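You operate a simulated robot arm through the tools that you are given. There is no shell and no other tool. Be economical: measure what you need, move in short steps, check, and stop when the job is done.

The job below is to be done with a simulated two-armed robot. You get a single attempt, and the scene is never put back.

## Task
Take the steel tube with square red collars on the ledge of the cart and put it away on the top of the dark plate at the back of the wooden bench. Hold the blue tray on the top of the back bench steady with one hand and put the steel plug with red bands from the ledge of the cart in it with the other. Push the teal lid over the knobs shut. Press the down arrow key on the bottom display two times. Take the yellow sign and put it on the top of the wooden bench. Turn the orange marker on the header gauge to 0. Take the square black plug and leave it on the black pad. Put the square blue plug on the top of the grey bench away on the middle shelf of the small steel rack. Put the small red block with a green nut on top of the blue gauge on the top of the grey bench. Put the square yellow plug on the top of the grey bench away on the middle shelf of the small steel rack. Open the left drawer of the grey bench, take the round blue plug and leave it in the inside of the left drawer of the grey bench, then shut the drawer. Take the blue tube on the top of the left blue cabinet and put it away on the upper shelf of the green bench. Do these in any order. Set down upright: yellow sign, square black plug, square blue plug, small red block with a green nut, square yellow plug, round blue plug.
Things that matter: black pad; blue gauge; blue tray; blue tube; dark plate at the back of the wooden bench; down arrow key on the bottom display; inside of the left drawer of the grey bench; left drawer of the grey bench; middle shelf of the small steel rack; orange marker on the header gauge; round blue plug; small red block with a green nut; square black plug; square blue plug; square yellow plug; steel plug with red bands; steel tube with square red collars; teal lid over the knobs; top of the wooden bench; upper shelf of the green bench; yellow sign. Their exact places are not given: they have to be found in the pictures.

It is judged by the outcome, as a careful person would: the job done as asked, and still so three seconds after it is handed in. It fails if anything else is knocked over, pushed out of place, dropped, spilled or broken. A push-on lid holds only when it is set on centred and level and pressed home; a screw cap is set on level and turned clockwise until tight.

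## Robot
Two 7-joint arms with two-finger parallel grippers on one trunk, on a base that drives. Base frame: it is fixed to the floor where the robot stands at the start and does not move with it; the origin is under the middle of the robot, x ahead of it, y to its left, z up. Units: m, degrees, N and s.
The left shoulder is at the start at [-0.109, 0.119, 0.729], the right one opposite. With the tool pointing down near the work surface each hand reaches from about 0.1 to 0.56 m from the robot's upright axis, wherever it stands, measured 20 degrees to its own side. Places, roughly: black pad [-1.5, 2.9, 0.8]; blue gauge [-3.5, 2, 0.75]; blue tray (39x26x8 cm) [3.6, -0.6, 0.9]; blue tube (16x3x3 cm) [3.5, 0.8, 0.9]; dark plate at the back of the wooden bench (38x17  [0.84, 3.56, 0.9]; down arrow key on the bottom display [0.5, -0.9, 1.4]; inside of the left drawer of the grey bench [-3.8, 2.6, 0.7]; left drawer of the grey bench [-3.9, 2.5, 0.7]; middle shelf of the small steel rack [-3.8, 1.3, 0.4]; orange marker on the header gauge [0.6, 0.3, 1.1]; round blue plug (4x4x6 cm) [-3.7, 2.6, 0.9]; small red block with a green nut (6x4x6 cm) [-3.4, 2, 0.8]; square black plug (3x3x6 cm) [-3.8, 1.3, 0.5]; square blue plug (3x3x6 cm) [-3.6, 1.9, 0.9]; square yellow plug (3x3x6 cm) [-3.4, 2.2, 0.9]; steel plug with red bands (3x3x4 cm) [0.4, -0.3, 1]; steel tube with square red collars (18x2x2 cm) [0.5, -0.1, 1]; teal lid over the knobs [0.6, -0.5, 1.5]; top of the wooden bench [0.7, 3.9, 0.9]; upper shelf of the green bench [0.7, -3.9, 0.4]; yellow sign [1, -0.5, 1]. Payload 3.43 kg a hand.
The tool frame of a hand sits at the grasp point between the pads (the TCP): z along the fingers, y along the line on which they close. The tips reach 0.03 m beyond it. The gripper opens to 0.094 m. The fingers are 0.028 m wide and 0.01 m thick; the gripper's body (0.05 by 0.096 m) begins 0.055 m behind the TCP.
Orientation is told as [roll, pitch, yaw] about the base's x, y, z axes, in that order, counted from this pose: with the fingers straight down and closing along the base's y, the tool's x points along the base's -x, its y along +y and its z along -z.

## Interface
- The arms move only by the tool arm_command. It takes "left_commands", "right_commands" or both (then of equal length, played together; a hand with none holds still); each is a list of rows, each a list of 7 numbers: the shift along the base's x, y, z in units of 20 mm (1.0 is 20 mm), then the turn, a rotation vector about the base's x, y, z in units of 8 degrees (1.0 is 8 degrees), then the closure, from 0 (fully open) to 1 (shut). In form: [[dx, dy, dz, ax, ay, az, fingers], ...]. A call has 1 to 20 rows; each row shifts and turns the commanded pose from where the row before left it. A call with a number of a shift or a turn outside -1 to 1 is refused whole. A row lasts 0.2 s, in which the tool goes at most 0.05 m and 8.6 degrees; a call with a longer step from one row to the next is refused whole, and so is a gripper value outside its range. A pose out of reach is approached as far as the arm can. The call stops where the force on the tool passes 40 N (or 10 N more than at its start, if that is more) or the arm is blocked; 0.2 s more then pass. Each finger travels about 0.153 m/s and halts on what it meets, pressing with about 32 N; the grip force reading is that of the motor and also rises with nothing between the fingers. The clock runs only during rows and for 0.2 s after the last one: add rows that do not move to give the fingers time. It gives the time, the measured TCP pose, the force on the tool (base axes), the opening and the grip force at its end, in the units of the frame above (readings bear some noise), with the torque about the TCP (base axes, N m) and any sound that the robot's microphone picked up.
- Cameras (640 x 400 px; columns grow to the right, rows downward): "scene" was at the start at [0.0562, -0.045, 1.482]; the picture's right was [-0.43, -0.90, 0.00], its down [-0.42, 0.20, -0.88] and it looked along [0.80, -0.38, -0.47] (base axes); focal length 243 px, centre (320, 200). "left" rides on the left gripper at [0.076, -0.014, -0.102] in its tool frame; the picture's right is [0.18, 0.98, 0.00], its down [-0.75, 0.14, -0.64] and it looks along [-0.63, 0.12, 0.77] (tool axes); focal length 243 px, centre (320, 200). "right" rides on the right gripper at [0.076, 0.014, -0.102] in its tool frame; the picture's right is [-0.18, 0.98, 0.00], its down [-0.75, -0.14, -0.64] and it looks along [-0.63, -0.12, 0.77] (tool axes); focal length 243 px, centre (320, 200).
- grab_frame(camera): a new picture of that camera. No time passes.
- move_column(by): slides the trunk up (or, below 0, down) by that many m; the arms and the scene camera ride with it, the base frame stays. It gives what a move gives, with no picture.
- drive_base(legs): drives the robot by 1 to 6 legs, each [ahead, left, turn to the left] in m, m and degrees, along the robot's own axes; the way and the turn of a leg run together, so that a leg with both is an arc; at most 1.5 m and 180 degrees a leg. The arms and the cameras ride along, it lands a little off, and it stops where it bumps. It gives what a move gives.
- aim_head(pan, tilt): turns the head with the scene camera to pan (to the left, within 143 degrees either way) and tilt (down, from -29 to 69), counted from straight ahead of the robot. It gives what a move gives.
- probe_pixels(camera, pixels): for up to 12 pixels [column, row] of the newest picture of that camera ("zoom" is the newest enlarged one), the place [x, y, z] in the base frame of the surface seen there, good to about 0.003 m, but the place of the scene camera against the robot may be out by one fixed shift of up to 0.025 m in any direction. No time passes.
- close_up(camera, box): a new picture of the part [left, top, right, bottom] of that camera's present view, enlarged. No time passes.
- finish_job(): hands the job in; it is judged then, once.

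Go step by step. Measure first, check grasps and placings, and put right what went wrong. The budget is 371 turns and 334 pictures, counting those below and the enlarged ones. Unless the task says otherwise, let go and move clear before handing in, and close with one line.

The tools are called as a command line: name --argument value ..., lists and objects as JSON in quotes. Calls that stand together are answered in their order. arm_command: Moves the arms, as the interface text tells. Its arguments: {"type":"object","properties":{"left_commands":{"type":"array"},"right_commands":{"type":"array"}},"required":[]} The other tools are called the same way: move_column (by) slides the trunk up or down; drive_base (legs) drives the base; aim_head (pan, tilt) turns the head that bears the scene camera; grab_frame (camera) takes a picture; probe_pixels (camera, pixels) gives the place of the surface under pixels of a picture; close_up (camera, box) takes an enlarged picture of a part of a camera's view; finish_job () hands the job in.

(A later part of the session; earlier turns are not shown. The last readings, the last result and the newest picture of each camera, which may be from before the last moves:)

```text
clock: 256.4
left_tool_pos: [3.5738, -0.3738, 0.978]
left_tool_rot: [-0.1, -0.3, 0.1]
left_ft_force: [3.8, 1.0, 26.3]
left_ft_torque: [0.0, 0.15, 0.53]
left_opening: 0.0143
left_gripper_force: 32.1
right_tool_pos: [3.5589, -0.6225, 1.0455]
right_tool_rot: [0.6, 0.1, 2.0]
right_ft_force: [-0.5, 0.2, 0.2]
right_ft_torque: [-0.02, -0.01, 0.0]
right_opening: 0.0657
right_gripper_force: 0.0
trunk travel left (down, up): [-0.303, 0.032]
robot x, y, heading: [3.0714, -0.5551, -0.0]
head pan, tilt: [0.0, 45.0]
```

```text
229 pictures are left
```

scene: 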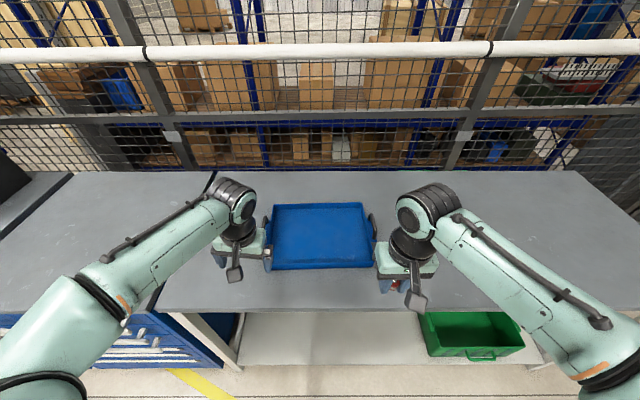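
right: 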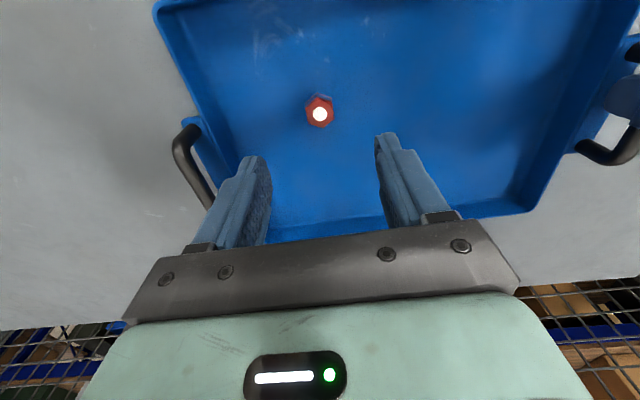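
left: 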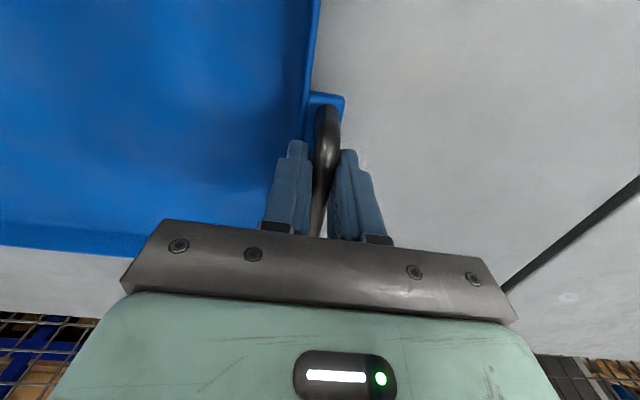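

The red-banded plug stands in the tray at (318,110). I release the handle and lift the left hand clear.

arm_command --left_commands '[[0, 0, 0, 0, 0, 0, 0.7], [0, 0, 0, 0, 0, 0, 0.4], [0, 0, 0, 0, 0, 0, 0.3], [0, 0, 1, 0, 0, 0, 0.3], [0, 0, 1, 0, 0, 0, 0.3], [0, 0, 1, 0, 0, 0, 0.3], [-0.8, 0, 1, 0, 0, 0, 0], [-0.8, 0, 1, 0, 0, 0, 0], [-0.8, 0, 1, 0, 0, 0, 0], [-0.8, 0, 0, 0, 0, 0, 0], [-0.8, 0, 0, 0, 0, 0, 0]]' --right_commands '[[0, 0, 0, 0, 0, 0, 0], [0, 0, 0, 0, 0, 0, 0], [0, 0, 0, 0, 0, 0, 0], [0, 0, 0.5, 0, 0, 0, 0], [0, 0, 1, 0, 0, 0, 0], [0, 0, 1, 0, 0, 0, 0], [-1, 0, 0, 0, 0, 0, 0], [-1, 0, 0, 0, 0, 0, 0], [-1, 0, 0, 0, 0, 0, 0], [-1, 0, 0, 0, 0, 0, 0], [-1, 0, 0, 0, 0, 0, 0]]'

grab_frame --camera "scene"

drive_base --legs '[[-0.15, 0, 0], [0, 1.3, 0]]'

grab_frame --camera "scene"

```text
clock: 258.8
left_tool_pos: [3.4952, -0.3747, 1.095]
left_tool_rot: [-0.1, -0.1, 0.2]
left_ft_force: [0.2, 0.1, 0.8]
left_ft_torque: [0.02, -0.02, -0.01]
left_opening: 0.0941
left_gripper_force: 0.0
right_tool_pos: [3.459, -0.6182, 1.0951]
right_tool_rot: [0.6, 0.1, 1.9]
right_ft_force: [-0.5, 0.4, 0.3]
right_ft_torque: [0.03, -0.02, 0.01]
right_opening: 0.0939
right_gripper_force: 0.0
trunk travel left (down, up): [-0.303, 0.032]
robot x, y, heading: [3.0704, -0.5556, -0.4]
head pan, tilt: [0.0, 45.0]
```

```text
228 pictures are left
```

scene: 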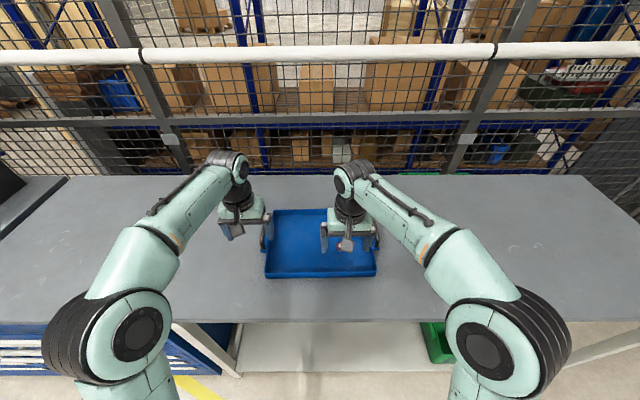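

```text
clock: 271.6
left_tool_pos: [3.3883, 0.93, 1.0952]
left_tool_rot: [-0.1, -0.1, -2.4]
left_ft_force: [-0.3, 0.6, -0.5]
left_ft_torque: [0.03, 0.0, -0.01]
left_opening: 0.0941
left_gripper_force: 0.1
right_tool_pos: [3.342, 0.6852, 1.0953]
right_tool_rot: [0.6, 0.2, -0.6]
right_ft_force: [0.3, 0.7, -0.6]
right_ft_torque: [-0.03, -0.03, 0.01]
right_opening: 0.0939
right_gripper_force: 0.0
trunk travel left (down, up): [-0.303, 0.032]
robot x, y, heading: [2.9582, 0.7656, -2.5]
head pan, tilt: [0.0, 45.0]
```

```text
227 pictures are left
```

scene: 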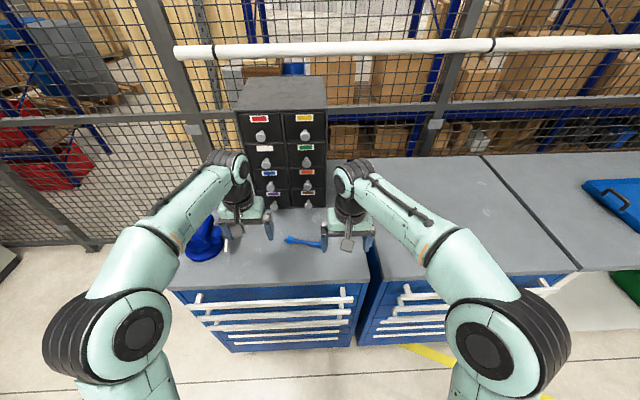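

The blue tube lies at (302,240) roughly across. View it with the wrist cameras.

grab_frame --camera "right"

grab_frame --camera "left"

```text
226 pictures are left
```

right: 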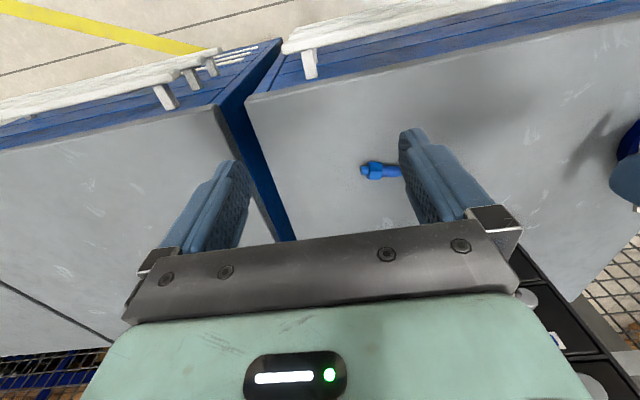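

```text
225 pictures are left
```

left: 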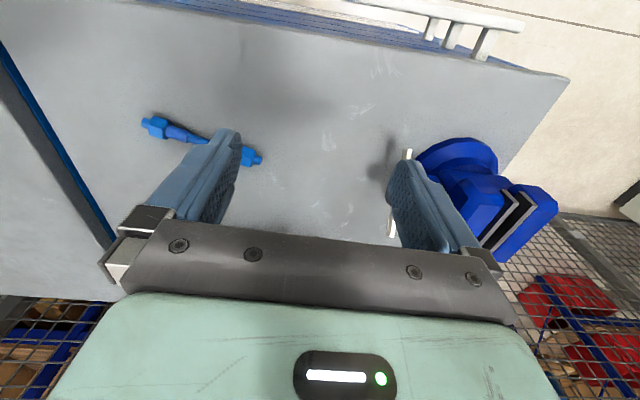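

probe_pixels --camera "left" --pixels '[[152, 125], [178, 132], [195, 137], [250, 157], [300, 150], [165, 128], [256, 158]]'

close_up --camera "left" --box '[120, 90, 300, 200]'

```text
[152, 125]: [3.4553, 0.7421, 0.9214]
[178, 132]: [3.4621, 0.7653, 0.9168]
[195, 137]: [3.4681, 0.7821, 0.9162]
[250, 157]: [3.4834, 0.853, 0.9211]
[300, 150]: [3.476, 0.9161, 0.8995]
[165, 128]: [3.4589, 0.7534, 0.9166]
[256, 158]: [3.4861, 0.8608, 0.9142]
```

```text
3.56 times, centred on (210, 145) of left
```

zoom: 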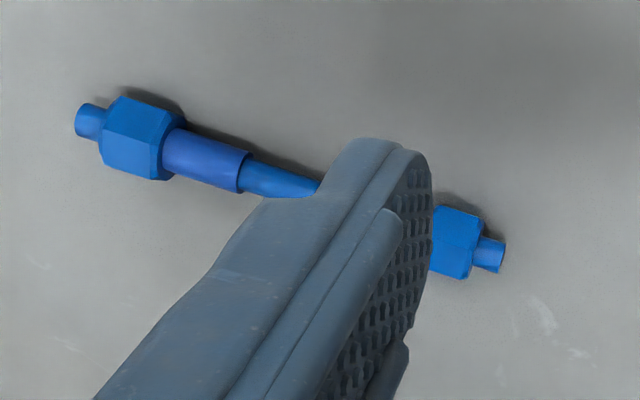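

The tube's axis points 75.5° from x with its middle at [3.471,0.80]. I'll shift right 15 cm, and turn the left hand -102° over it.

drive_base --legs '[[0, -0.15, 2.5]]'

arm_command --left_commands '[[0, 0, 0, 0, 0, -1, 0], [0, 0, 0, 0, 0, -1, 0], [0, 0, 0, 0, 0, -1, 0], [0, 0, 0, 0, 0, -1, 0], [0, 0, 0, 0, 0, -1, 0], [0, 0, 0, 0, 0, -1, 0], [0, 0, 0, 0, 0, -1, 0], [0, 0, 0, 0, 0, -1, 0], [0, 0, 0, 0, 0, -1, 0], [0, 0, 0, 0, 0, -1, 0], [0, 0, 0, 0, 0, -1, 0], [0, 0, 0, 0, 0, -1, 0], [0, 0, 0, 0, 0, -1, 0]]'

grab_frame --camera "left"

```text
clock: 273.6
left_tool_pos: [3.3772, 0.7971, 1.0948]
left_tool_rot: [0.0, -0.1, 0.0]
left_ft_force: [-0.6, -1.1, -0.2]
left_ft_torque: [0.0, 0.0, 0.04]
left_opening: 0.0941
left_gripper_force: 0.0
right_tool_pos: [3.3411, 0.5531, 1.0955]
right_tool_rot: [0.6, 0.3, 1.8]
right_ft_force: [0.6, 0.0, 0.1]
right_ft_torque: [0.01, 0.01, 0.02]
right_opening: 0.0942
right_gripper_force: 0.0
trunk travel left (down, up): [-0.303, 0.032]
robot x, y, heading: [2.9509, 0.6176, -0.3]
head pan, tilt: [0.0, 45.0]
```

```text
clock: 276.4
left_tool_pos: [3.3775, 0.7983, 1.0963]
left_tool_rot: [-0.1, -0.2, -104.1]
left_ft_force: [0.7, 0.2, -0.1]
left_ft_torque: [0.0, 0.01, -0.01]
left_opening: 0.0938
left_gripper_force: 0.1
right_tool_pos: [3.3397, 0.5539, 1.0965]
right_tool_rot: [0.5, 0.2, 1.8]
right_ft_force: [0.5, 0.0, -0.2]
right_ft_torque: [-0.05, -0.01, 0.04]
right_opening: 0.0941
right_gripper_force: 0.0
trunk travel left (down, up): [-0.303, 0.032]
robot x, y, heading: [2.9561, 0.6196, -0.3]
head pan, tilt: [0.0, 45.0]
```

```text
223 pictures are left
```

left: 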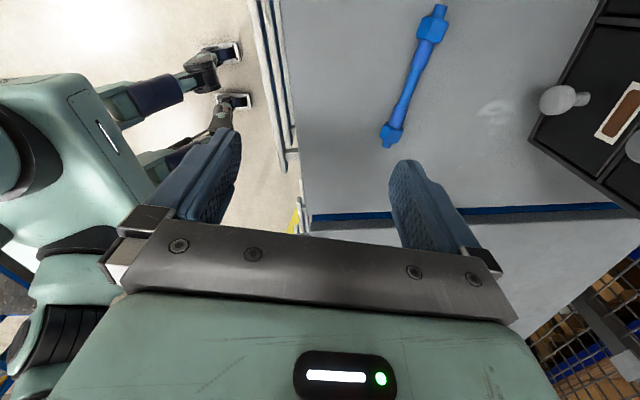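

probe_pixels --camera "left" --pixels '[[440, 12], [388, 140], [432, 30], [392, 130], [410, 85], [418, 60]]'

```text
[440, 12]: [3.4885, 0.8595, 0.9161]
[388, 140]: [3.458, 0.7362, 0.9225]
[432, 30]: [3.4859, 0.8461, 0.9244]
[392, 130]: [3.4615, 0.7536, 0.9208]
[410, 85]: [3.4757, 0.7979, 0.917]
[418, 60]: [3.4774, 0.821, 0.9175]
```

The middle is at [3.4745,0.80]. Move over and descend, then grip.

arm_command --left_commands '[[0.97, 0.02, -0.5, 0, 0, 0, 0.2], [0.97, 0.02, -0.5, 0, 0, 0, 0.2], [0.97, 0.02, -0.5, 0, 0, 0, 0.2], [0.97, 0.02, -0.5, 0, 0, 0, 0.2], [0.97, 0, -0.5, 0, 0, 0, 0.2], [0, 0, -1, 0, 0, 0, 0.2], [0, 0, -1, 0, 0, 0, 0.2], [0, 0, -1, 0, 0, 0, 0.2]]'

grab_frame --camera "left"

```text
clock: 278.1
left_tool_pos: [3.4745, 0.8011, 0.9869]
left_tool_rot: [0.0, -0.1, -104.0]
left_ft_force: [0.4, 0.5, -0.7]
left_ft_torque: [0.02, -0.01, 0.01]
left_opening: 0.0755
left_gripper_force: 0.2
right_tool_pos: [3.3417, 0.5532, 1.0967]
right_tool_rot: [0.6, 0.1, 1.8]
right_ft_force: [-0.5, 0.6, -0.1]
right_ft_torque: [0.0, -0.01, -0.01]
right_opening: 0.0942
right_gripper_force: 0.0
trunk travel left (down, up): [-0.303, 0.032]
robot x, y, heading: [2.9511, 0.6226, 0.1]
head pan, tilt: [0.0, 45.0]
```

```text
222 pictures are left
```

left: 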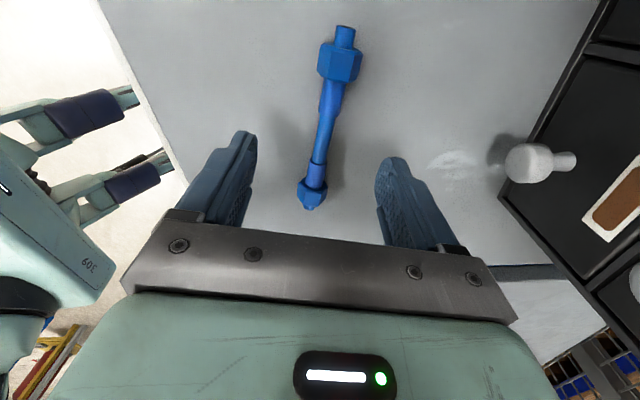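

arm_command --left_commands '[[0, 0, -0.9, 0, 0, 0, 0.3], [0, 0, -0.9, 0, 0, 0, 0.4], [0, 0, -0.85, 0, 0, 0, 0.4], [0, 0, 0, 0, 0, 0, 1], [0, 0, 0, 0, 0, 0, 1], [0, 0, 0, 0, 0, 0, 1]]'

arm_command --left_commands '[[0, 0, 0.5, 0, 0, 0, 1], [0, 0, 1, 0, 0, 0, 1], [0, 0, 1, 0, 0, 0, 1], [0, 0, 1, 0, 0, 0, 1], [-0.5, 0, 1, 0, 0, 0, 1], [-0.5, 0, 1, 0, 0, 0, 1], [-0.5, 0, 1, 0, 0, 0, 1]]'

grab_frame --camera "left"

```text
clock: 279.6
left_tool_pos: [3.4755, 0.801, 0.9313]
left_tool_rot: [-0.1, -0.1, -104.0]
left_ft_force: [-0.1, 0.5, -0.4]
left_ft_torque: [-0.05, -0.01, 0.0]
left_opening: 0.0108
left_gripper_force: 31.5
right_tool_pos: [3.3408, 0.5533, 1.0948]
right_tool_rot: [0.6, 0.2, 1.8]
right_ft_force: [0.2, 1.1, 0.3]
right_ft_torque: [-0.01, 0.01, 0.01]
right_opening: 0.094
right_gripper_force: 0.1
trunk travel left (down, up): [-0.303, 0.032]
robot x, y, heading: [2.9532, 0.6171, -0.0]
head pan, tilt: [0.0, 45.0]
```

```text
clock: 281.1
left_tool_pos: [3.4441, 0.7992, 1.063]
left_tool_rot: [-0.1, -0.2, -104.1]
left_ft_force: [-0.1, 0.9, -1.3]
left_ft_torque: [0.02, 0.0, -0.01]
left_opening: 0.0109
left_gripper_force: 32.4
right_tool_pos: [3.3404, 0.5548, 1.0954]
right_tool_rot: [0.6, 0.3, 1.9]
right_ft_force: [0.6, 0.2, -0.7]
right_ft_torque: [0.01, -0.01, 0.02]
right_opening: 0.0939
right_gripper_force: 0.0
trunk travel left (down, up): [-0.303, 0.032]
robot x, y, heading: [2.9502, 0.6213, -0.1]
head pan, tilt: [0.0, 45.0]
```

```text
221 pictures are left
```

left: 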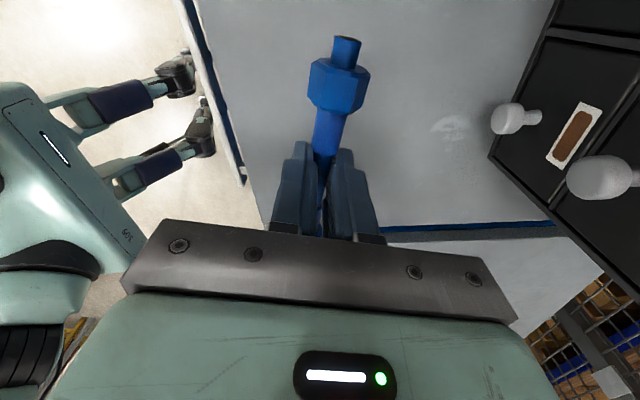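

The blue tube is held. I'll back off, turn around and look at the back of the cart for the yellow sign.

arm_command --left_commands '[[-1, 0, 0.5, 0, 0, 0, 1], [-1, 0, 0.5, 0, 0, 0, 1], [-1, 0, 0.5, 0, 0, 0, 1], [-1, 0, 0.5, 0, 0, 0, 1], [-1, 0, 0, 0, 0, 0, 1]]'

drive_base --legs '[[-0.7, 0, 0], [0, 0, 180], [0, 0.9, 0]]'

aim_head --pan 0 --tilt 20

grab_frame --camera "scene"

```text
clock: 282.4
left_tool_pos: [3.3456, 0.8001, 1.1017]
left_tool_rot: [-0.1, -0.1, -104.0]
left_ft_force: [-0.3, -0.5, -0.3]
left_ft_torque: [-0.01, 0.0, -0.03]
left_opening: 0.0112
left_gripper_force: 32.4
right_tool_pos: [3.3404, 0.5532, 1.0965]
right_tool_rot: [0.7, 0.2, 1.8]
right_ft_force: [-0.3, 0.2, -0.1]
right_ft_torque: [0.01, -0.01, 0.02]
right_opening: 0.0941
right_gripper_force: 0.1
trunk travel left (down, up): [-0.303, 0.032]
robot x, y, heading: [2.9522, 0.6175, -0.4]
head pan, tilt: [0.0, 45.0]
```

```text
clock: 301.4
left_tool_pos: [1.8109, -0.4506, 1.1023]
left_tool_rot: [-0.1, -0.1, 73.4]
left_ft_force: [-0.2, -0.6, -1.4]
left_ft_torque: [-0.02, -0.01, 0.01]
left_opening: 0.0112
left_gripper_force: 32.2
right_tool_pos: [1.8256, -0.2049, 1.0958]
right_tool_rot: [0.6, 0.2, 179.3]
right_ft_force: [-0.1, -0.7, 1.2]
right_ft_torque: [-0.01, -0.02, -0.02]
right_opening: 0.0941
right_gripper_force: 0.0
trunk travel left (down, up): [-0.303, 0.032]
robot x, y, heading: [2.2116, -0.2864, 177.3]
head pan, tilt: [0.0, 45.0]
```

```text
clock: 302.3
left_tool_pos: [1.8109, -0.4498, 1.1014]
left_tool_rot: [-0.1, -0.2, 73.4]
left_ft_force: [-0.3, -0.2, -0.6]
left_ft_torque: [0.01, 0.0, -0.02]
left_opening: 0.0109
left_gripper_force: 31.6
right_tool_pos: [1.826, -0.2047, 1.0954]
right_tool_rot: [0.5, 0.2, 179.3]
right_ft_force: [0.7, -0.8, -1.1]
right_ft_torque: [0.02, 0.03, -0.01]
right_opening: 0.0942
right_gripper_force: 0.0
trunk travel left (down, up): [-0.303, 0.032]
robot x, y, heading: [2.2074, -0.2879, 177.2]
head pan, tilt: [0.0, 20.0]
```

```text
220 pictures are left
```

scene: 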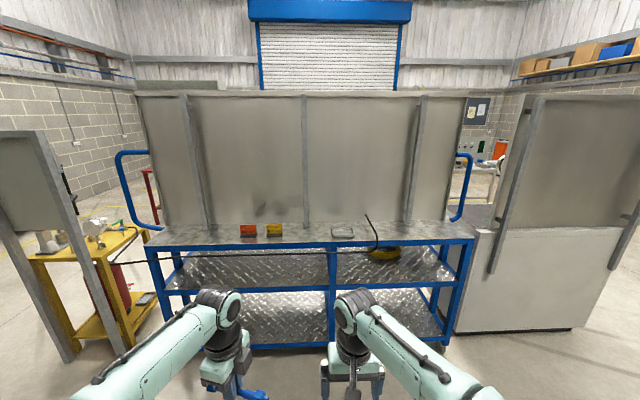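

The yellow sign is at (273,229), with an orange one beside it at (248,229). Zoom and probe.

close_up --camera "scene" --box '[220, 205, 300, 255]'

probe_pixels --camera "scene" --pixels '[[273, 229], [273, 225], [267, 229], [280, 229], [248, 229], [255, 229], [242, 229], [273, 238], [300, 245], [300, 270]]'

```text
8.00 times, centred on (260, 230) of scene
```

zoom: 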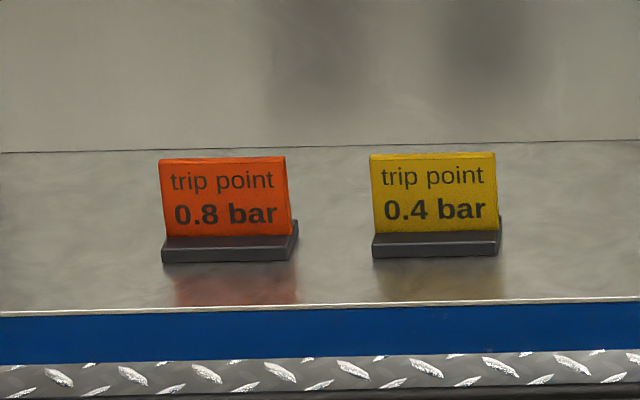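

```text
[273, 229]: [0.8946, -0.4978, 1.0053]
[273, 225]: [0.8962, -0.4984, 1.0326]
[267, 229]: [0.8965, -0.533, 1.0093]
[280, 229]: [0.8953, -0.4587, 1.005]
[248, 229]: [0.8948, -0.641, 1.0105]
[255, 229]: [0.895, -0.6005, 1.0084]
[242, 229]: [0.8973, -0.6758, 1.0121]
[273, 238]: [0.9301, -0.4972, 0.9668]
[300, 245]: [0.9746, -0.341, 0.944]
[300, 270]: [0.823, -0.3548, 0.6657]
```

The sign is a thin upright plate (across y) at about x 0.89, y -0.5. I'll raise the left hand for clearance and drive up with the sign on my right-hand side.

arm_command --left_commands '[[0.6, 0, 1, 0, 0, 0, 1], [0.6, 0, 1, 0, 0, 0, 1], [0.6, 0, 1, 0, 0, 0, 1]]' --right_commands '[[0.5, 0, 0.8, 0, 0, 0, 0], [0.5, 0, 0.8, 0, 0, 0, 0], [0.5, 0, 0.8, 0, 0, 0, 0]]'

drive_base --legs '[[0, 0, 2.8], [0.83, 0.36, 0]]'

aim_head --pan -10 --tilt 45

grab_frame --camera "scene"

grab_frame --camera "right"

```text
clock: 303.1
left_tool_pos: [1.8484, -0.4498, 1.1634]
left_tool_rot: [-0.2, -0.1, 73.5]
left_ft_force: [-0.2, -0.7, -1.7]
left_ft_torque: [0.0, 0.01, 0.0]
left_opening: 0.0107
left_gripper_force: 32.1
right_tool_pos: [1.8591, -0.2054, 1.1429]
right_tool_rot: [0.6, 0.1, 179.3]
right_ft_force: [-0.1, -0.7, -0.2]
right_ft_torque: [-0.02, 0.0, -0.01]
right_opening: 0.094
right_gripper_force: 0.0
trunk travel left (down, up): [-0.303, 0.032]
robot x, y, heading: [2.2129, -0.2912, 177.3]
head pan, tilt: [0.0, 20.0]
```

```text
clock: 308.3
left_tool_pos: [1.0253, -0.8255, 1.1625]
left_tool_rot: [-0.1, -0.1, 75.9]
left_ft_force: [0.1, 0.1, -1.3]
left_ft_torque: [0.0, 0.04, -0.02]
left_opening: 0.0106
left_gripper_force: 32.1
right_tool_pos: [1.0254, -0.5806, 1.1435]
right_tool_rot: [0.6, 0.1, -178.3]
right_ft_force: [-1.0, 1.2, -0.2]
right_ft_torque: [0.03, -0.03, 0.01]
right_opening: 0.0941
right_gripper_force: 0.1
trunk travel left (down, up): [-0.303, 0.032]
robot x, y, heading: [1.383, -0.6452, 179.7]
head pan, tilt: [0.0, 20.0]
```

```text
clock: 309.2
left_tool_pos: [1.0273, -0.8262, 1.1624]
left_tool_rot: [-0.1, -0.1, 75.9]
left_ft_force: [0.5, -0.1, -0.2]
left_ft_torque: [0.03, 0.01, 0.01]
left_opening: 0.0111
left_gripper_force: 32.0
right_tool_pos: [1.0257, -0.5813, 1.1429]
right_tool_rot: [0.6, 0.2, -178.3]
right_ft_force: [0.0, 0.1, 0.4]
right_ft_torque: [0.0, -0.05, -0.02]
right_opening: 0.0943
right_gripper_force: 0.1
trunk travel left (down, up): [-0.303, 0.032]
robot x, y, heading: [1.383, -0.6486, 179.8]
head pan, tilt: [-10.0, 45.0]
```

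```text
218 pictures are left
```

scene: 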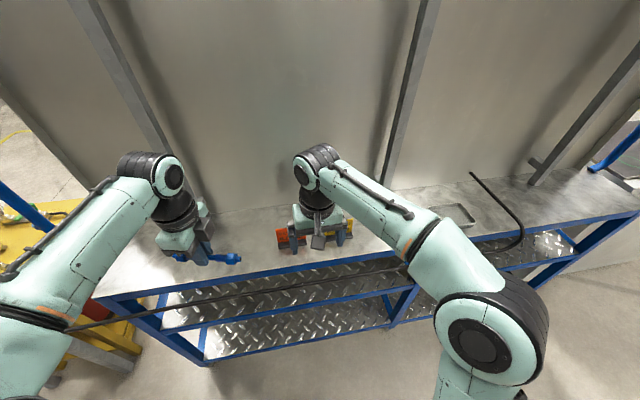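

```text
217 pictures are left
```

right: 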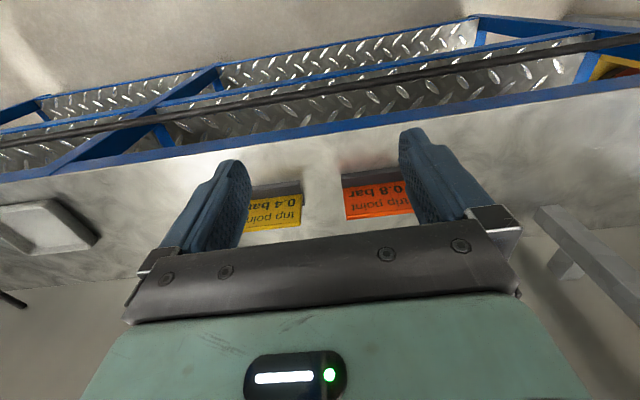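

Now yaw the right hand +90° so it closes along x, and shift over the yellow sign.

arm_command --right_commands '[[0, 0.35, 0, 0, 0, 1, 0], [0, 0.35, 0, 0, 0, 1, 0], [0, 0.35, 0, 0, 0, 1, 0], [0, 0.35, 0, 0, 0, 1, 0], [0, 0.35, 0, 0, 0, 1, 0], [0, 0.35, 0, 0, 0, 1, 0], [0, 0.35, 0, 0, 0, 1, 0], [0, 0.35, 0, 0, 0, 1, 0], [0, 0.35, 0, 0, 0, 1, 0], [0, 0.35, 0, 0, 0, 1, 0], [0, 0.35, 0, 0, 0, 1, 0], [0, 0.25, 0, 0, 0, 0.05, 0]]'

grab_frame --camera "right"

```text
clock: 311.8
left_tool_pos: [1.0249, -0.8252, 1.1624]
left_tool_rot: [0.0, -0.1, 75.9]
left_ft_force: [-0.3, -0.1, -1.6]
left_ft_torque: [-0.04, -0.02, 0.03]
left_opening: 0.0108
left_gripper_force: 31.9
right_tool_pos: [1.0266, -0.4987, 1.1437]
right_tool_rot: [0.6, 0.3, -89.7]
right_ft_force: [0.3, 0.3, 0.1]
right_ft_torque: [-0.03, 0.01, 0.01]
right_opening: 0.0942
right_gripper_force: 0.0
trunk travel left (down, up): [-0.303, 0.032]
robot x, y, heading: [1.3789, -0.6423, 179.8]
head pan, tilt: [-10.0, 45.0]
```

```text
216 pictures are left
```

right: 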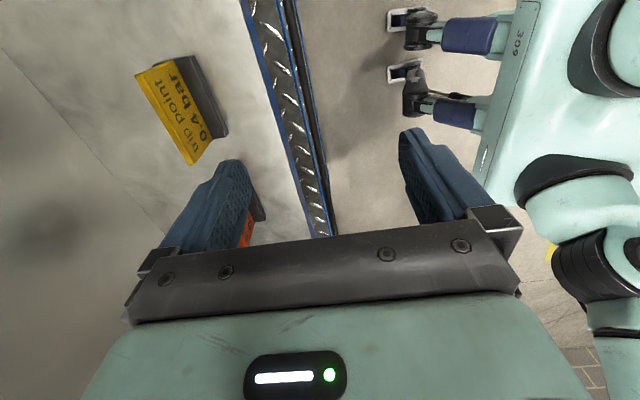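

close_up --camera "right" --box '[110, 40, 260, 180]'

probe_pixels --camera "right" --pixels '[[140, 75], [188, 160], [165, 115], [172, 62], [212, 138], [180, 110], [195, 95], [210, 95], [240, 120], [120, 130]]'

```text
2.86 times, centred on (185, 110) of right
```

zoom: 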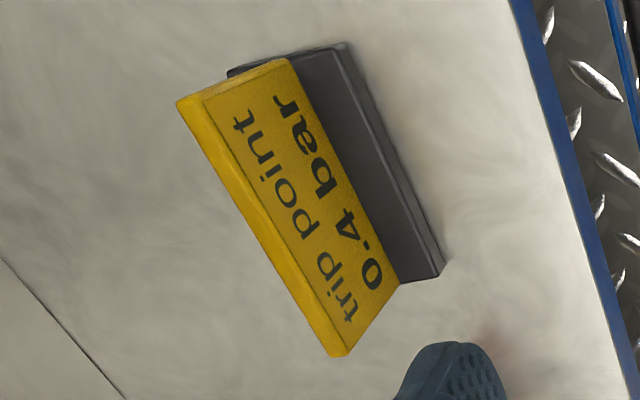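

```text
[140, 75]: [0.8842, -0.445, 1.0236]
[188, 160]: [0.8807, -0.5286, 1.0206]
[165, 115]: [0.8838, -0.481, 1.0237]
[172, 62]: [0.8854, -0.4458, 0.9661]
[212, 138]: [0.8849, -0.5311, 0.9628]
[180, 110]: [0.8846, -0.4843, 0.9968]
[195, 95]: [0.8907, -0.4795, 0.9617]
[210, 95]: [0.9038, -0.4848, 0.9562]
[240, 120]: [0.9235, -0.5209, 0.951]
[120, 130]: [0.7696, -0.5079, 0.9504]
```

The plate stands at x≈0.881, y -0.531…-0.447, top z 1.0235. Move over it and look before descending.

arm_command --right_commands '[[-0.95, 0.07, -0.2, 0, 0, 0, 0.3], [-0.95, 0.07, -0.2, 0, 0, 0, 0.3], [-0.95, 0.07, -0.2, 0, 0, 0, 0.3], [-0.95, 0.07, -0.2, 0, 0, 0, 0.3], [-0.95, 0.07, -0.2, 0, 0, 0, 0.3], [-0.95, 0.07, -0.2, 0, 0, 0, 0.3], [-0.95, 0.07, -0.2, 0, 0, 0, 0.3], [-0.63, 0.05, -0.5, 0, 0, 0, 0.3], [0, 0, -0.8, 0, 0, 0, 0.3]]'

grab_frame --camera "right"

```text
clock: 313.8
left_tool_pos: [1.0253, -0.8256, 1.1638]
left_tool_rot: [-0.1, -0.1, 75.9]
left_ft_force: [0.5, 0.0, -0.8]
left_ft_torque: [-0.02, 0.0, 0.01]
left_opening: 0.0109
left_gripper_force: 31.7
right_tool_pos: [0.8812, -0.4893, 1.0874]
right_tool_rot: [0.5, 0.1, -90.0]
right_ft_force: [0.0, -0.4, 0.0]
right_ft_torque: [0.01, 0.0, 0.01]
right_opening: 0.0658
right_gripper_force: 0.0
trunk travel left (down, up): [-0.303, 0.032]
robot x, y, heading: [1.3813, -0.6464, 179.4]
head pan, tilt: [-10.0, 45.0]
```

```text
214 pictures are left
```

right: 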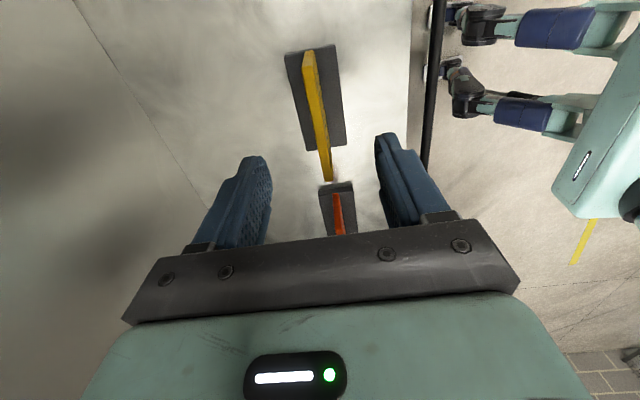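

Aligned with the plate. Descend to z 1.0 and grip.

arm_command --right_commands '[[0, 0, -1, 0, 0, 0, 0.4], [0, 0, -1, 0, 0, 0, 0.5], [0, 0, -1, 0, 0, 0, 0.5], [0, 0, -1, 0, 0, 0, 0.5], [0, 0, -0.3, 0, 0, 0, 0.5], [0, 0, 0, 0, 0, 0, 1], [0, 0, 0, 0, 0, 0, 1], [0, 0, 0, 0, 0, 0, 1]]'

arm_command --right_commands '[[0, 0, 0.5, 0, 0, 0, 1], [0, 0, 1, 0, 0, 0, 1], [0, 0, 1, 0, 0, 0, 1], [0, 0, 1, 0, 0, 0, 1], [0, 0, 1, 0, 0, 0, 1]]'

grab_frame --camera "right"

grab_frame --camera "scene"

```text
clock: 315.6
left_tool_pos: [1.0245, -0.8266, 1.1632]
left_tool_rot: [-0.1, -0.1, 76.0]
left_ft_force: [-0.1, 0.1, -0.3]
left_ft_torque: [-0.01, -0.01, 0.01]
left_opening: 0.0108
left_gripper_force: 32.7
right_tool_pos: [0.8807, -0.4894, 1.0043]
right_tool_rot: [0.5, 0.2, -89.9]
right_ft_force: [-0.4, 0.6, 0.0]
right_ft_torque: [0.01, 0.03, 0.0]
right_opening: 0.0116
right_gripper_force: 32.4
trunk travel left (down, up): [-0.303, 0.032]
robot x, y, heading: [1.3827, -0.6462, 179.8]
head pan, tilt: [-10.0, 45.0]
```

```text
clock: 316.8
left_tool_pos: [1.0246, -0.8249, 1.1628]
left_tool_rot: [-0.1, -0.1, 76.0]
left_ft_force: [-0.2, -1.1, -0.4]
left_ft_torque: [-0.01, 0.01, -0.01]
left_opening: 0.0105
left_gripper_force: 31.6
right_tool_pos: [0.8799, -0.4891, 1.0944]
right_tool_rot: [0.6, 0.3, -90.0]
right_ft_force: [0.6, -0.5, -0.7]
right_ft_torque: [0.02, 0.0, -0.02]
right_opening: 0.0116
right_gripper_force: 31.7
trunk travel left (down, up): [-0.303, 0.032]
robot x, y, heading: [1.3824, -0.6502, 179.6]
head pan, tilt: [-10.0, 45.0]
```

```text
213 pictures are left
```

right: 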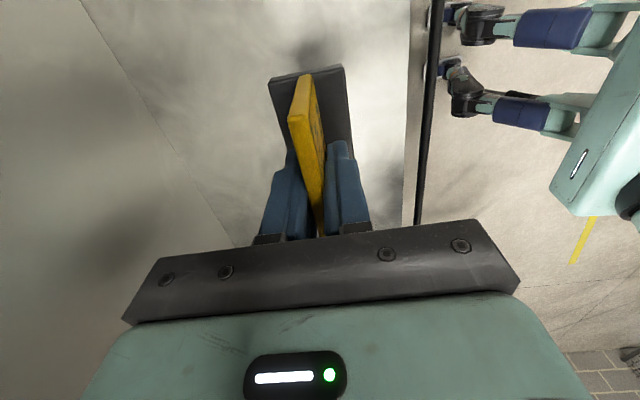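

```text
212 pictures are left
```

scene: 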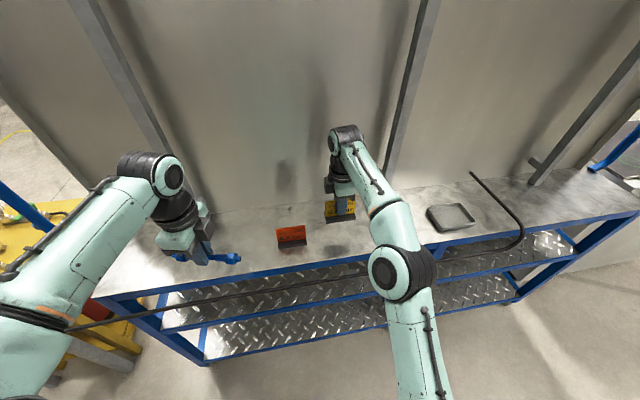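

The sign is lifted upright. I'll tuck it in, back into the aisle, and head toward the green bench.

arm_command --right_commands '[[0.5, 0, 0.5, 0, 0, 0, 1], [1, 0, 0.5, 0, 0, 0, 1], [1, 0, 0.5, 0, 0, 0, 1], [1, 0, 0.5, 0, 0, 0, 1], [1, 0, 0, 0, 0, 0, 1], [1, 0, 0, 0, 0, 0, 1]]'

drive_base --legs '[[-0.85, 0, 0], [0, 0, 90], [1.2, 0, 0]]'

aim_head --pan -20 --tilt 15

grab_frame --camera "scene"

```text
clock: 318.2
left_tool_pos: [1.0254, -0.826, 1.1617]
left_tool_rot: [-0.1, -0.1, 76.0]
left_ft_force: [0.2, 0.2, -1.6]
left_ft_torque: [-0.02, 0.0, -0.02]
left_opening: 0.0107
left_gripper_force: 32.4
right_tool_pos: [0.9908, -0.4885, 1.1323]
right_tool_rot: [0.6, 0.2, -89.9]
right_ft_force: [0.0, -0.7, 0.3]
right_ft_torque: [0.04, 0.01, -0.01]
right_opening: 0.0116
right_gripper_force: 32.1
trunk travel left (down, up): [-0.303, 0.032]
robot x, y, heading: [1.3831, -0.646, 179.6]
head pan, tilt: [-10.0, 45.0]
```

```text
clock: 332.0
left_tool_pos: [2.3962, -2.1838, 1.1621]
left_tool_rot: [-0.2, -0.2, 166.2]
left_ft_force: [0.7, 0.3, -1.7]
left_ft_torque: [0.0, -0.03, 0.02]
left_opening: 0.0108
left_gripper_force: 31.8
right_tool_pos: [2.0584, -2.2219, 1.132]
right_tool_rot: [0.6, 0.3, 0.4]
right_ft_force: [0.1, -0.5, 0.0]
right_ft_torque: [0.01, 0.0, 0.0]
right_opening: 0.0119
right_gripper_force: 32.4
trunk travel left (down, up): [-0.303, 0.032]
robot x, y, heading: [2.2146, -1.8341, -90.2]
head pan, tilt: [-10.0, 45.0]
```

```text
clock: 333.0
left_tool_pos: [2.3956, -2.1852, 1.1611]
left_tool_rot: [-0.3, -0.1, 166.2]
left_ft_force: [-0.1, -0.7, -0.4]
left_ft_torque: [0.04, 0.03, 0.04]
left_opening: 0.0108
left_gripper_force: 32.5
right_tool_pos: [2.0582, -2.2221, 1.132]
right_tool_rot: [0.7, 0.2, 0.5]
right_ft_force: [0.4, -0.4, -0.9]
right_ft_torque: [-0.03, 0.0, 0.0]
right_opening: 0.0117
right_gripper_force: 32.3
trunk travel left (down, up): [-0.303, 0.032]
robot x, y, heading: [2.2153, -1.8285, -89.7]
head pan, tilt: [-20.0, 15.0]
```

```text
211 pictures are left
```

scene: 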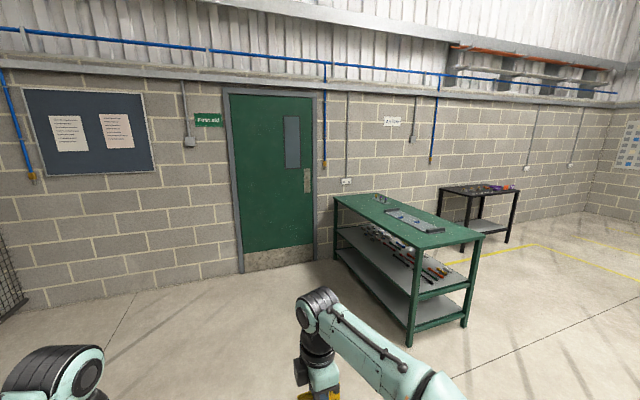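

close_up --camera "scene" --box '[320, 180, 500, 350]'

probe_pixels --camera "scene" --pixels '[[335, 200], [412, 250], [483, 237], [390, 193], [412, 345], [463, 325], [350, 230], [420, 300], [337, 258], [430, 288], [370, 245], [400, 270]]'

```text
2.35 times, centred on (410, 265) of scene
```

zoom: 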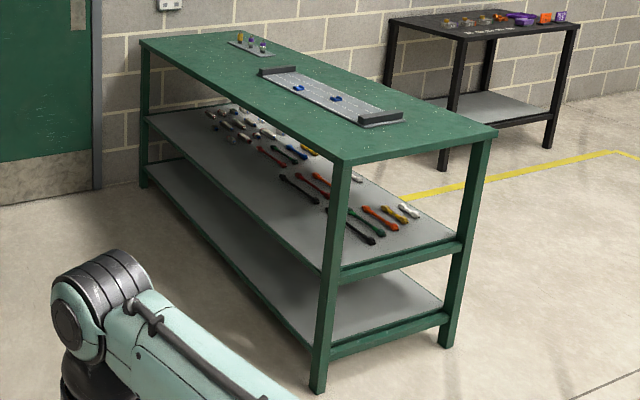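

```text
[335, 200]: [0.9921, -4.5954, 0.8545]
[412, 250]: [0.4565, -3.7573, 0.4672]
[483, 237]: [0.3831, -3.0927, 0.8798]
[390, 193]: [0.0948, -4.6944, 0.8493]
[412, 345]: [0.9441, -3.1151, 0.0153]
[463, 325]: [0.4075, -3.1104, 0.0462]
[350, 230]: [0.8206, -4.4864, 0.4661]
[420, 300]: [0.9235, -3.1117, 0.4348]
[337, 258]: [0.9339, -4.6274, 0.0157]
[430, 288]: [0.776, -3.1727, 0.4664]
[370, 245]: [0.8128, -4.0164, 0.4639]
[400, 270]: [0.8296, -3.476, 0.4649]
```

The upper shelf is at z≈0.45 with free space along its front edge (x≈0.8–0.93). I'll drive to face it from the aisle side, and meanwhile reshape the left hand: tube across, fingers pitched forward.

drive_base --legs '[[1.1, 0, 0], [0.95, 0, 0], [0, 0, -90], [0.5, 0, 0]]'

arm_command --left_commands '[[0, 0, 0, 0, 0, 0.9, 1], [0, 0, 0, 0, 0, 0.85, 1], [0.3, 0, 0, 0, 1, 0, 1], [0.3, 0, 0, 0, 1, 0, 1], [0.3, 0, 0, 0, 1, 0, 1], [0.3, 0, 0, 0, 1, 0, 1], [0, 0, 0, 0, 1, 0, 1], [0, 0, 0, 0, 1, 0, 1], [0, 0, 0, 0, 1, 0, 1], [0, 0, 0, 0, 0.5, 0, 1]]'

aim_head --pan 10 --tilt 40

grab_frame --camera "scene"

```text
clock: 349.6
left_tool_pos: [1.343, -4.0634, 1.1621]
left_tool_rot: [-0.2, -0.1, 75.5]
left_ft_force: [0.7, 0.5, -0.5]
left_ft_torque: [0.0, 0.0, -0.01]
left_opening: 0.0108
left_gripper_force: 31.9
right_tool_pos: [1.3102, -3.7246, 1.1326]
right_tool_rot: [0.7, 0.2, -90.3]
right_ft_force: [-0.5, -0.4, -1.4]
right_ft_torque: [-0.01, 0.02, 0.02]
right_opening: 0.0117
right_gripper_force: 32.1
trunk travel left (down, up): [-0.303, 0.032]
robot x, y, heading: [1.7054, -3.8884, 179.2]
head pan, tilt: [-20.0, 15.0]
```

```text
clock: 351.8
left_tool_pos: [1.3677, -4.0616, 1.1626]
left_tool_rot: [59.8, 0.3, 89.7]
left_ft_force: [0.5, 0.2, -1.4]
left_ft_torque: [-0.03, 0.02, -0.01]
left_opening: 0.0107
left_gripper_force: 32.0
right_tool_pos: [1.3091, -3.7241, 1.1331]
right_tool_rot: [0.6, 0.2, -90.2]
right_ft_force: [-0.4, -1.0, -1.1]
right_ft_torque: [0.01, -0.01, 0.0]
right_opening: 0.0117
right_gripper_force: 32.5
trunk travel left (down, up): [-0.303, 0.032]
robot x, y, heading: [1.7035, -3.8871, 179.2]
head pan, tilt: [-20.0, 15.0]
```

```text
clock: 352.8
left_tool_pos: [1.3668, -4.0624, 1.1624]
left_tool_rot: [59.8, 0.5, 89.7]
left_ft_force: [-0.1, 0.0, -1.0]
left_ft_torque: [-0.02, -0.01, 0.01]
left_opening: 0.011
left_gripper_force: 31.4
right_tool_pos: [1.3095, -3.7249, 1.133]
right_tool_rot: [0.5, 0.2, -90.4]
right_ft_force: [-0.7, -0.3, -1.3]
right_ft_torque: [0.02, 0.0, 0.01]
right_opening: 0.0118
right_gripper_force: 31.9
trunk travel left (down, up): [-0.303, 0.032]
robot x, y, heading: [1.6989, -3.8817, 179.3]
head pan, tilt: [10.0, 40.0]
```

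```text
209 pictures are left
```

scene: 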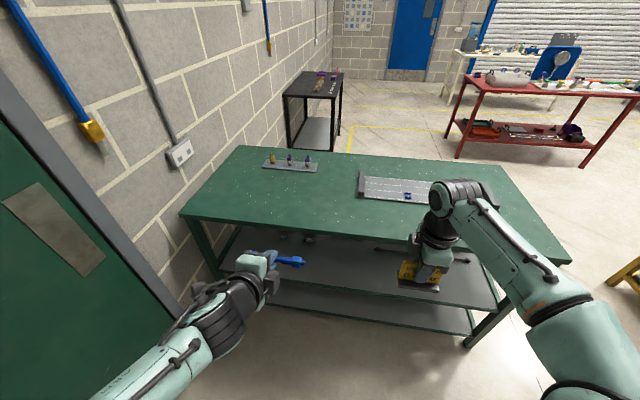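

The hand is well posed: tube across, fingers pitched 60°. I'll retract the right hand, lower the trunk, and lower the left hand in front of the shelf.

arm_command --right_commands '[[0.9, 0.7, 0, 0, 0, 0, 1], [0.9, 0.7, 0, 0, 0, 0, 1], [0.9, 0.7, 0, 0, 0, 0, 1], [0.9, 0.7, 0, 0, 0, 0, 1], [0.9, 0.7, 0, 0, 0, 0, 1], [0.9, 0.7, 0, 0, 0, 0, 1]]'

move_column --by -0.3

arm_command --left_commands '[[0, 0, -1, 0, 0, 0, 1], [0, 0, -1, 0, 0, 0, 1], [0, 0, -1, 0, 0, 0, 1], [0, 0, -1, 0, 0, 0, 1], [0, 0, -1, 0, 0, 0, 1], [0, 0, -1, 0, 0, 0, 1], [0, 0, -1, 0, 0, 0, 1], [0, 0, -1, 0, 0, 0, 1], [0, 0, -1, 0, 0, 0, 1], [0, 0, -1, 0, 0, 0, 1], [0, 0, -1, 0, 0, 0, 1], [0, 0, -1, 0, 0, 0, 1], [0, 0, -1, 0, 0, 0, 1], [0, 0, -1, 0, 0, 0, 1]]'

grab_frame --camera "scene"

grab_frame --camera "left"

```text
clock: 354.1
left_tool_pos: [1.3676, -4.0619, 1.1618]
left_tool_rot: [59.9, 0.4, 89.8]
left_ft_force: [0.3, 0.0, -1.2]
left_ft_torque: [-0.02, -0.03, -0.01]
left_opening: 0.0109
left_gripper_force: 31.8
right_tool_pos: [1.4198, -3.64, 1.1327]
right_tool_rot: [0.6, 0.0, -90.3]
right_ft_force: [0.0, -0.1, -1.2]
right_ft_torque: [0.02, -0.01, 0.02]
right_opening: 0.0114
right_gripper_force: 31.5
trunk travel left (down, up): [-0.303, 0.032]
robot x, y, heading: [1.6978, -3.887, 179.2]
head pan, tilt: [10.0, 40.0]
```

```text
clock: 357.1
left_tool_pos: [1.3668, -4.0635, 0.8631]
left_tool_rot: [59.9, 0.4, 89.6]
left_ft_force: [0.4, 0.9, -1.8]
left_ft_torque: [-0.04, -0.01, 0.0]
left_opening: 0.011
left_gripper_force: 32.0
right_tool_pos: [1.4169, -3.6408, 0.8338]
right_tool_rot: [0.7, 0.2, -90.4]
right_ft_force: [-0.6, 0.1, -0.4]
right_ft_torque: [0.01, 0.01, -0.03]
right_opening: 0.0119
right_gripper_force: 31.9
trunk travel left (down, up): [-0.003, 0.332]
robot x, y, heading: [1.6966, -3.8859, 179.4]
head pan, tilt: [10.0, 40.0]
```

```text
clock: 360.1
left_tool_pos: [1.3353, -4.0623, 0.5909]
left_tool_rot: [59.9, 0.4, 89.7]
left_ft_force: [-0.2, 0.3, -1.3]
left_ft_torque: [-0.01, 0.0, -0.01]
left_opening: 0.011
left_gripper_force: 32.4
left hand out of reach, approached as far as the arm can: row 7, 8, 9, 10, 12
right_tool_pos: [1.4179, -3.6408, 0.8333]
right_tool_rot: [0.6, 0.2, -90.3]
right_ft_force: [-0.2, -0.2, -1.2]
right_ft_torque: [0.02, -0.01, 0.03]
right_opening: 0.0117
right_gripper_force: 31.9
trunk travel left (down, up): [-0.003, 0.332]
robot x, y, heading: [1.7044, -3.8864, 179.2]
head pan, tilt: [10.0, 40.0]
```

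```text
208 pictures are left
```

scene: 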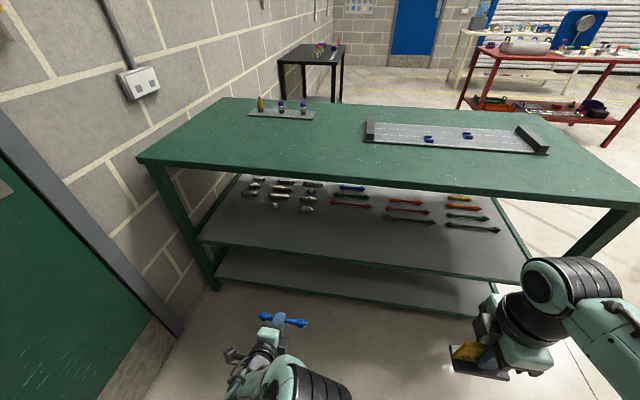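

```text
207 pictures are left
```

left: 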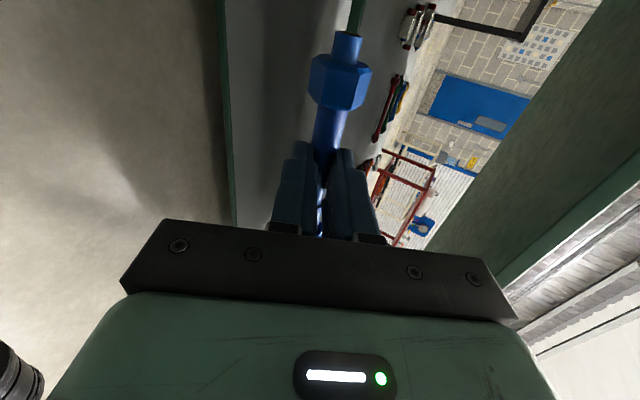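

The shelf's front band is free. I'll probe it and the items nearest for a target spot.

probe_pixels --camera "scene" --pixels '[[300, 240], [300, 251], [300, 225], [330, 205], [410, 222], [276, 206], [250, 225], [300, 180], [300, 192]]'

probe_pixels --camera "left" --pixels '[[235, 60], [300, 20], [270, 80], [420, 20], [350, 60], [330, 130]]'

```text
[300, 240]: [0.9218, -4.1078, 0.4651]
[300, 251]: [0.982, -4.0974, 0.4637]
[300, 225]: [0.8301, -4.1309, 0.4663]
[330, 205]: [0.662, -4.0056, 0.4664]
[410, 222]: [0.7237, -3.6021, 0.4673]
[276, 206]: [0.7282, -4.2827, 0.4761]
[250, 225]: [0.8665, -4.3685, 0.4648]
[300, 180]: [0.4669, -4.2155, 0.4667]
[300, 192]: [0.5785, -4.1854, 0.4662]
```

```text
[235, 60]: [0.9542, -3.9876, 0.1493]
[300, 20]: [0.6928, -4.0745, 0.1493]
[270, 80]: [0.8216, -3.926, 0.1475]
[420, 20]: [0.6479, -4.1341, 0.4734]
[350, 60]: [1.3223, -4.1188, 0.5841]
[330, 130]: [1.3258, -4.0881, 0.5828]
```

Shelf z≈0.449, and the band x 0.80–0.96 near y -4.05 is free. Drive 0.33 m ahead with the hand below the top.

drive_base --legs '[[0.33, 0, 0.7]]'

grab_frame --camera "scene"

grab_frame --camera "left"

```text
clock: 362.3
left_tool_pos: [1.0084, -4.0636, 0.5906]
left_tool_rot: [59.9, 0.4, 90.4]
left_ft_force: [0.6, 0.7, -2.2]
left_ft_torque: [-0.04, -0.05, 0.02]
left_opening: 0.0108
left_gripper_force: 31.8
right_tool_pos: [1.0854, -3.6422, 0.8336]
right_tool_rot: [0.6, 0.2, -89.7]
right_ft_force: [-0.2, -1.0, 0.0]
right_ft_torque: [-0.01, 0.0, 0.0]
right_opening: 0.0117
right_gripper_force: 32.0
trunk travel left (down, up): [-0.003, 0.332]
robot x, y, heading: [1.3749, -3.8859, 179.8]
head pan, tilt: [10.0, 40.0]
```

```text
206 pictures are left
```

scene: 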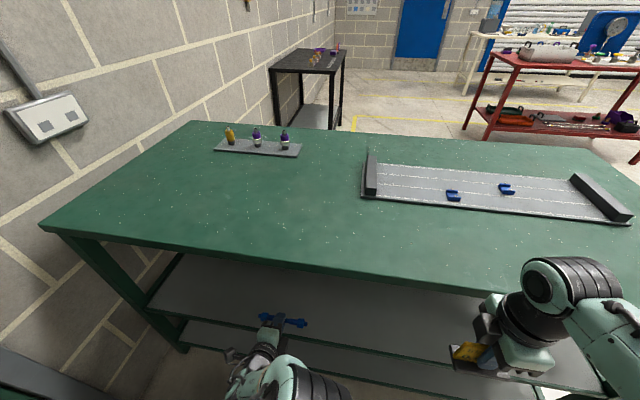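

```text
205 pictures are left
```

left: 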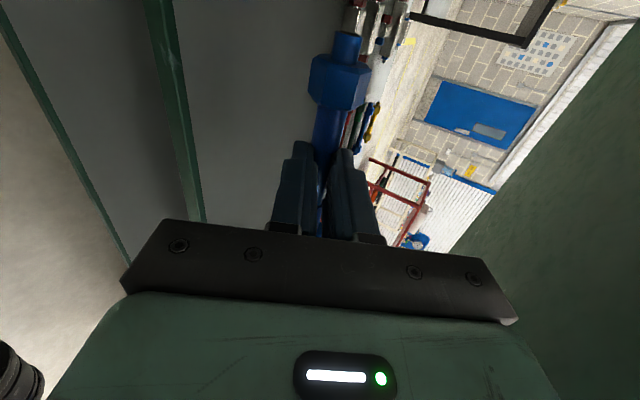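

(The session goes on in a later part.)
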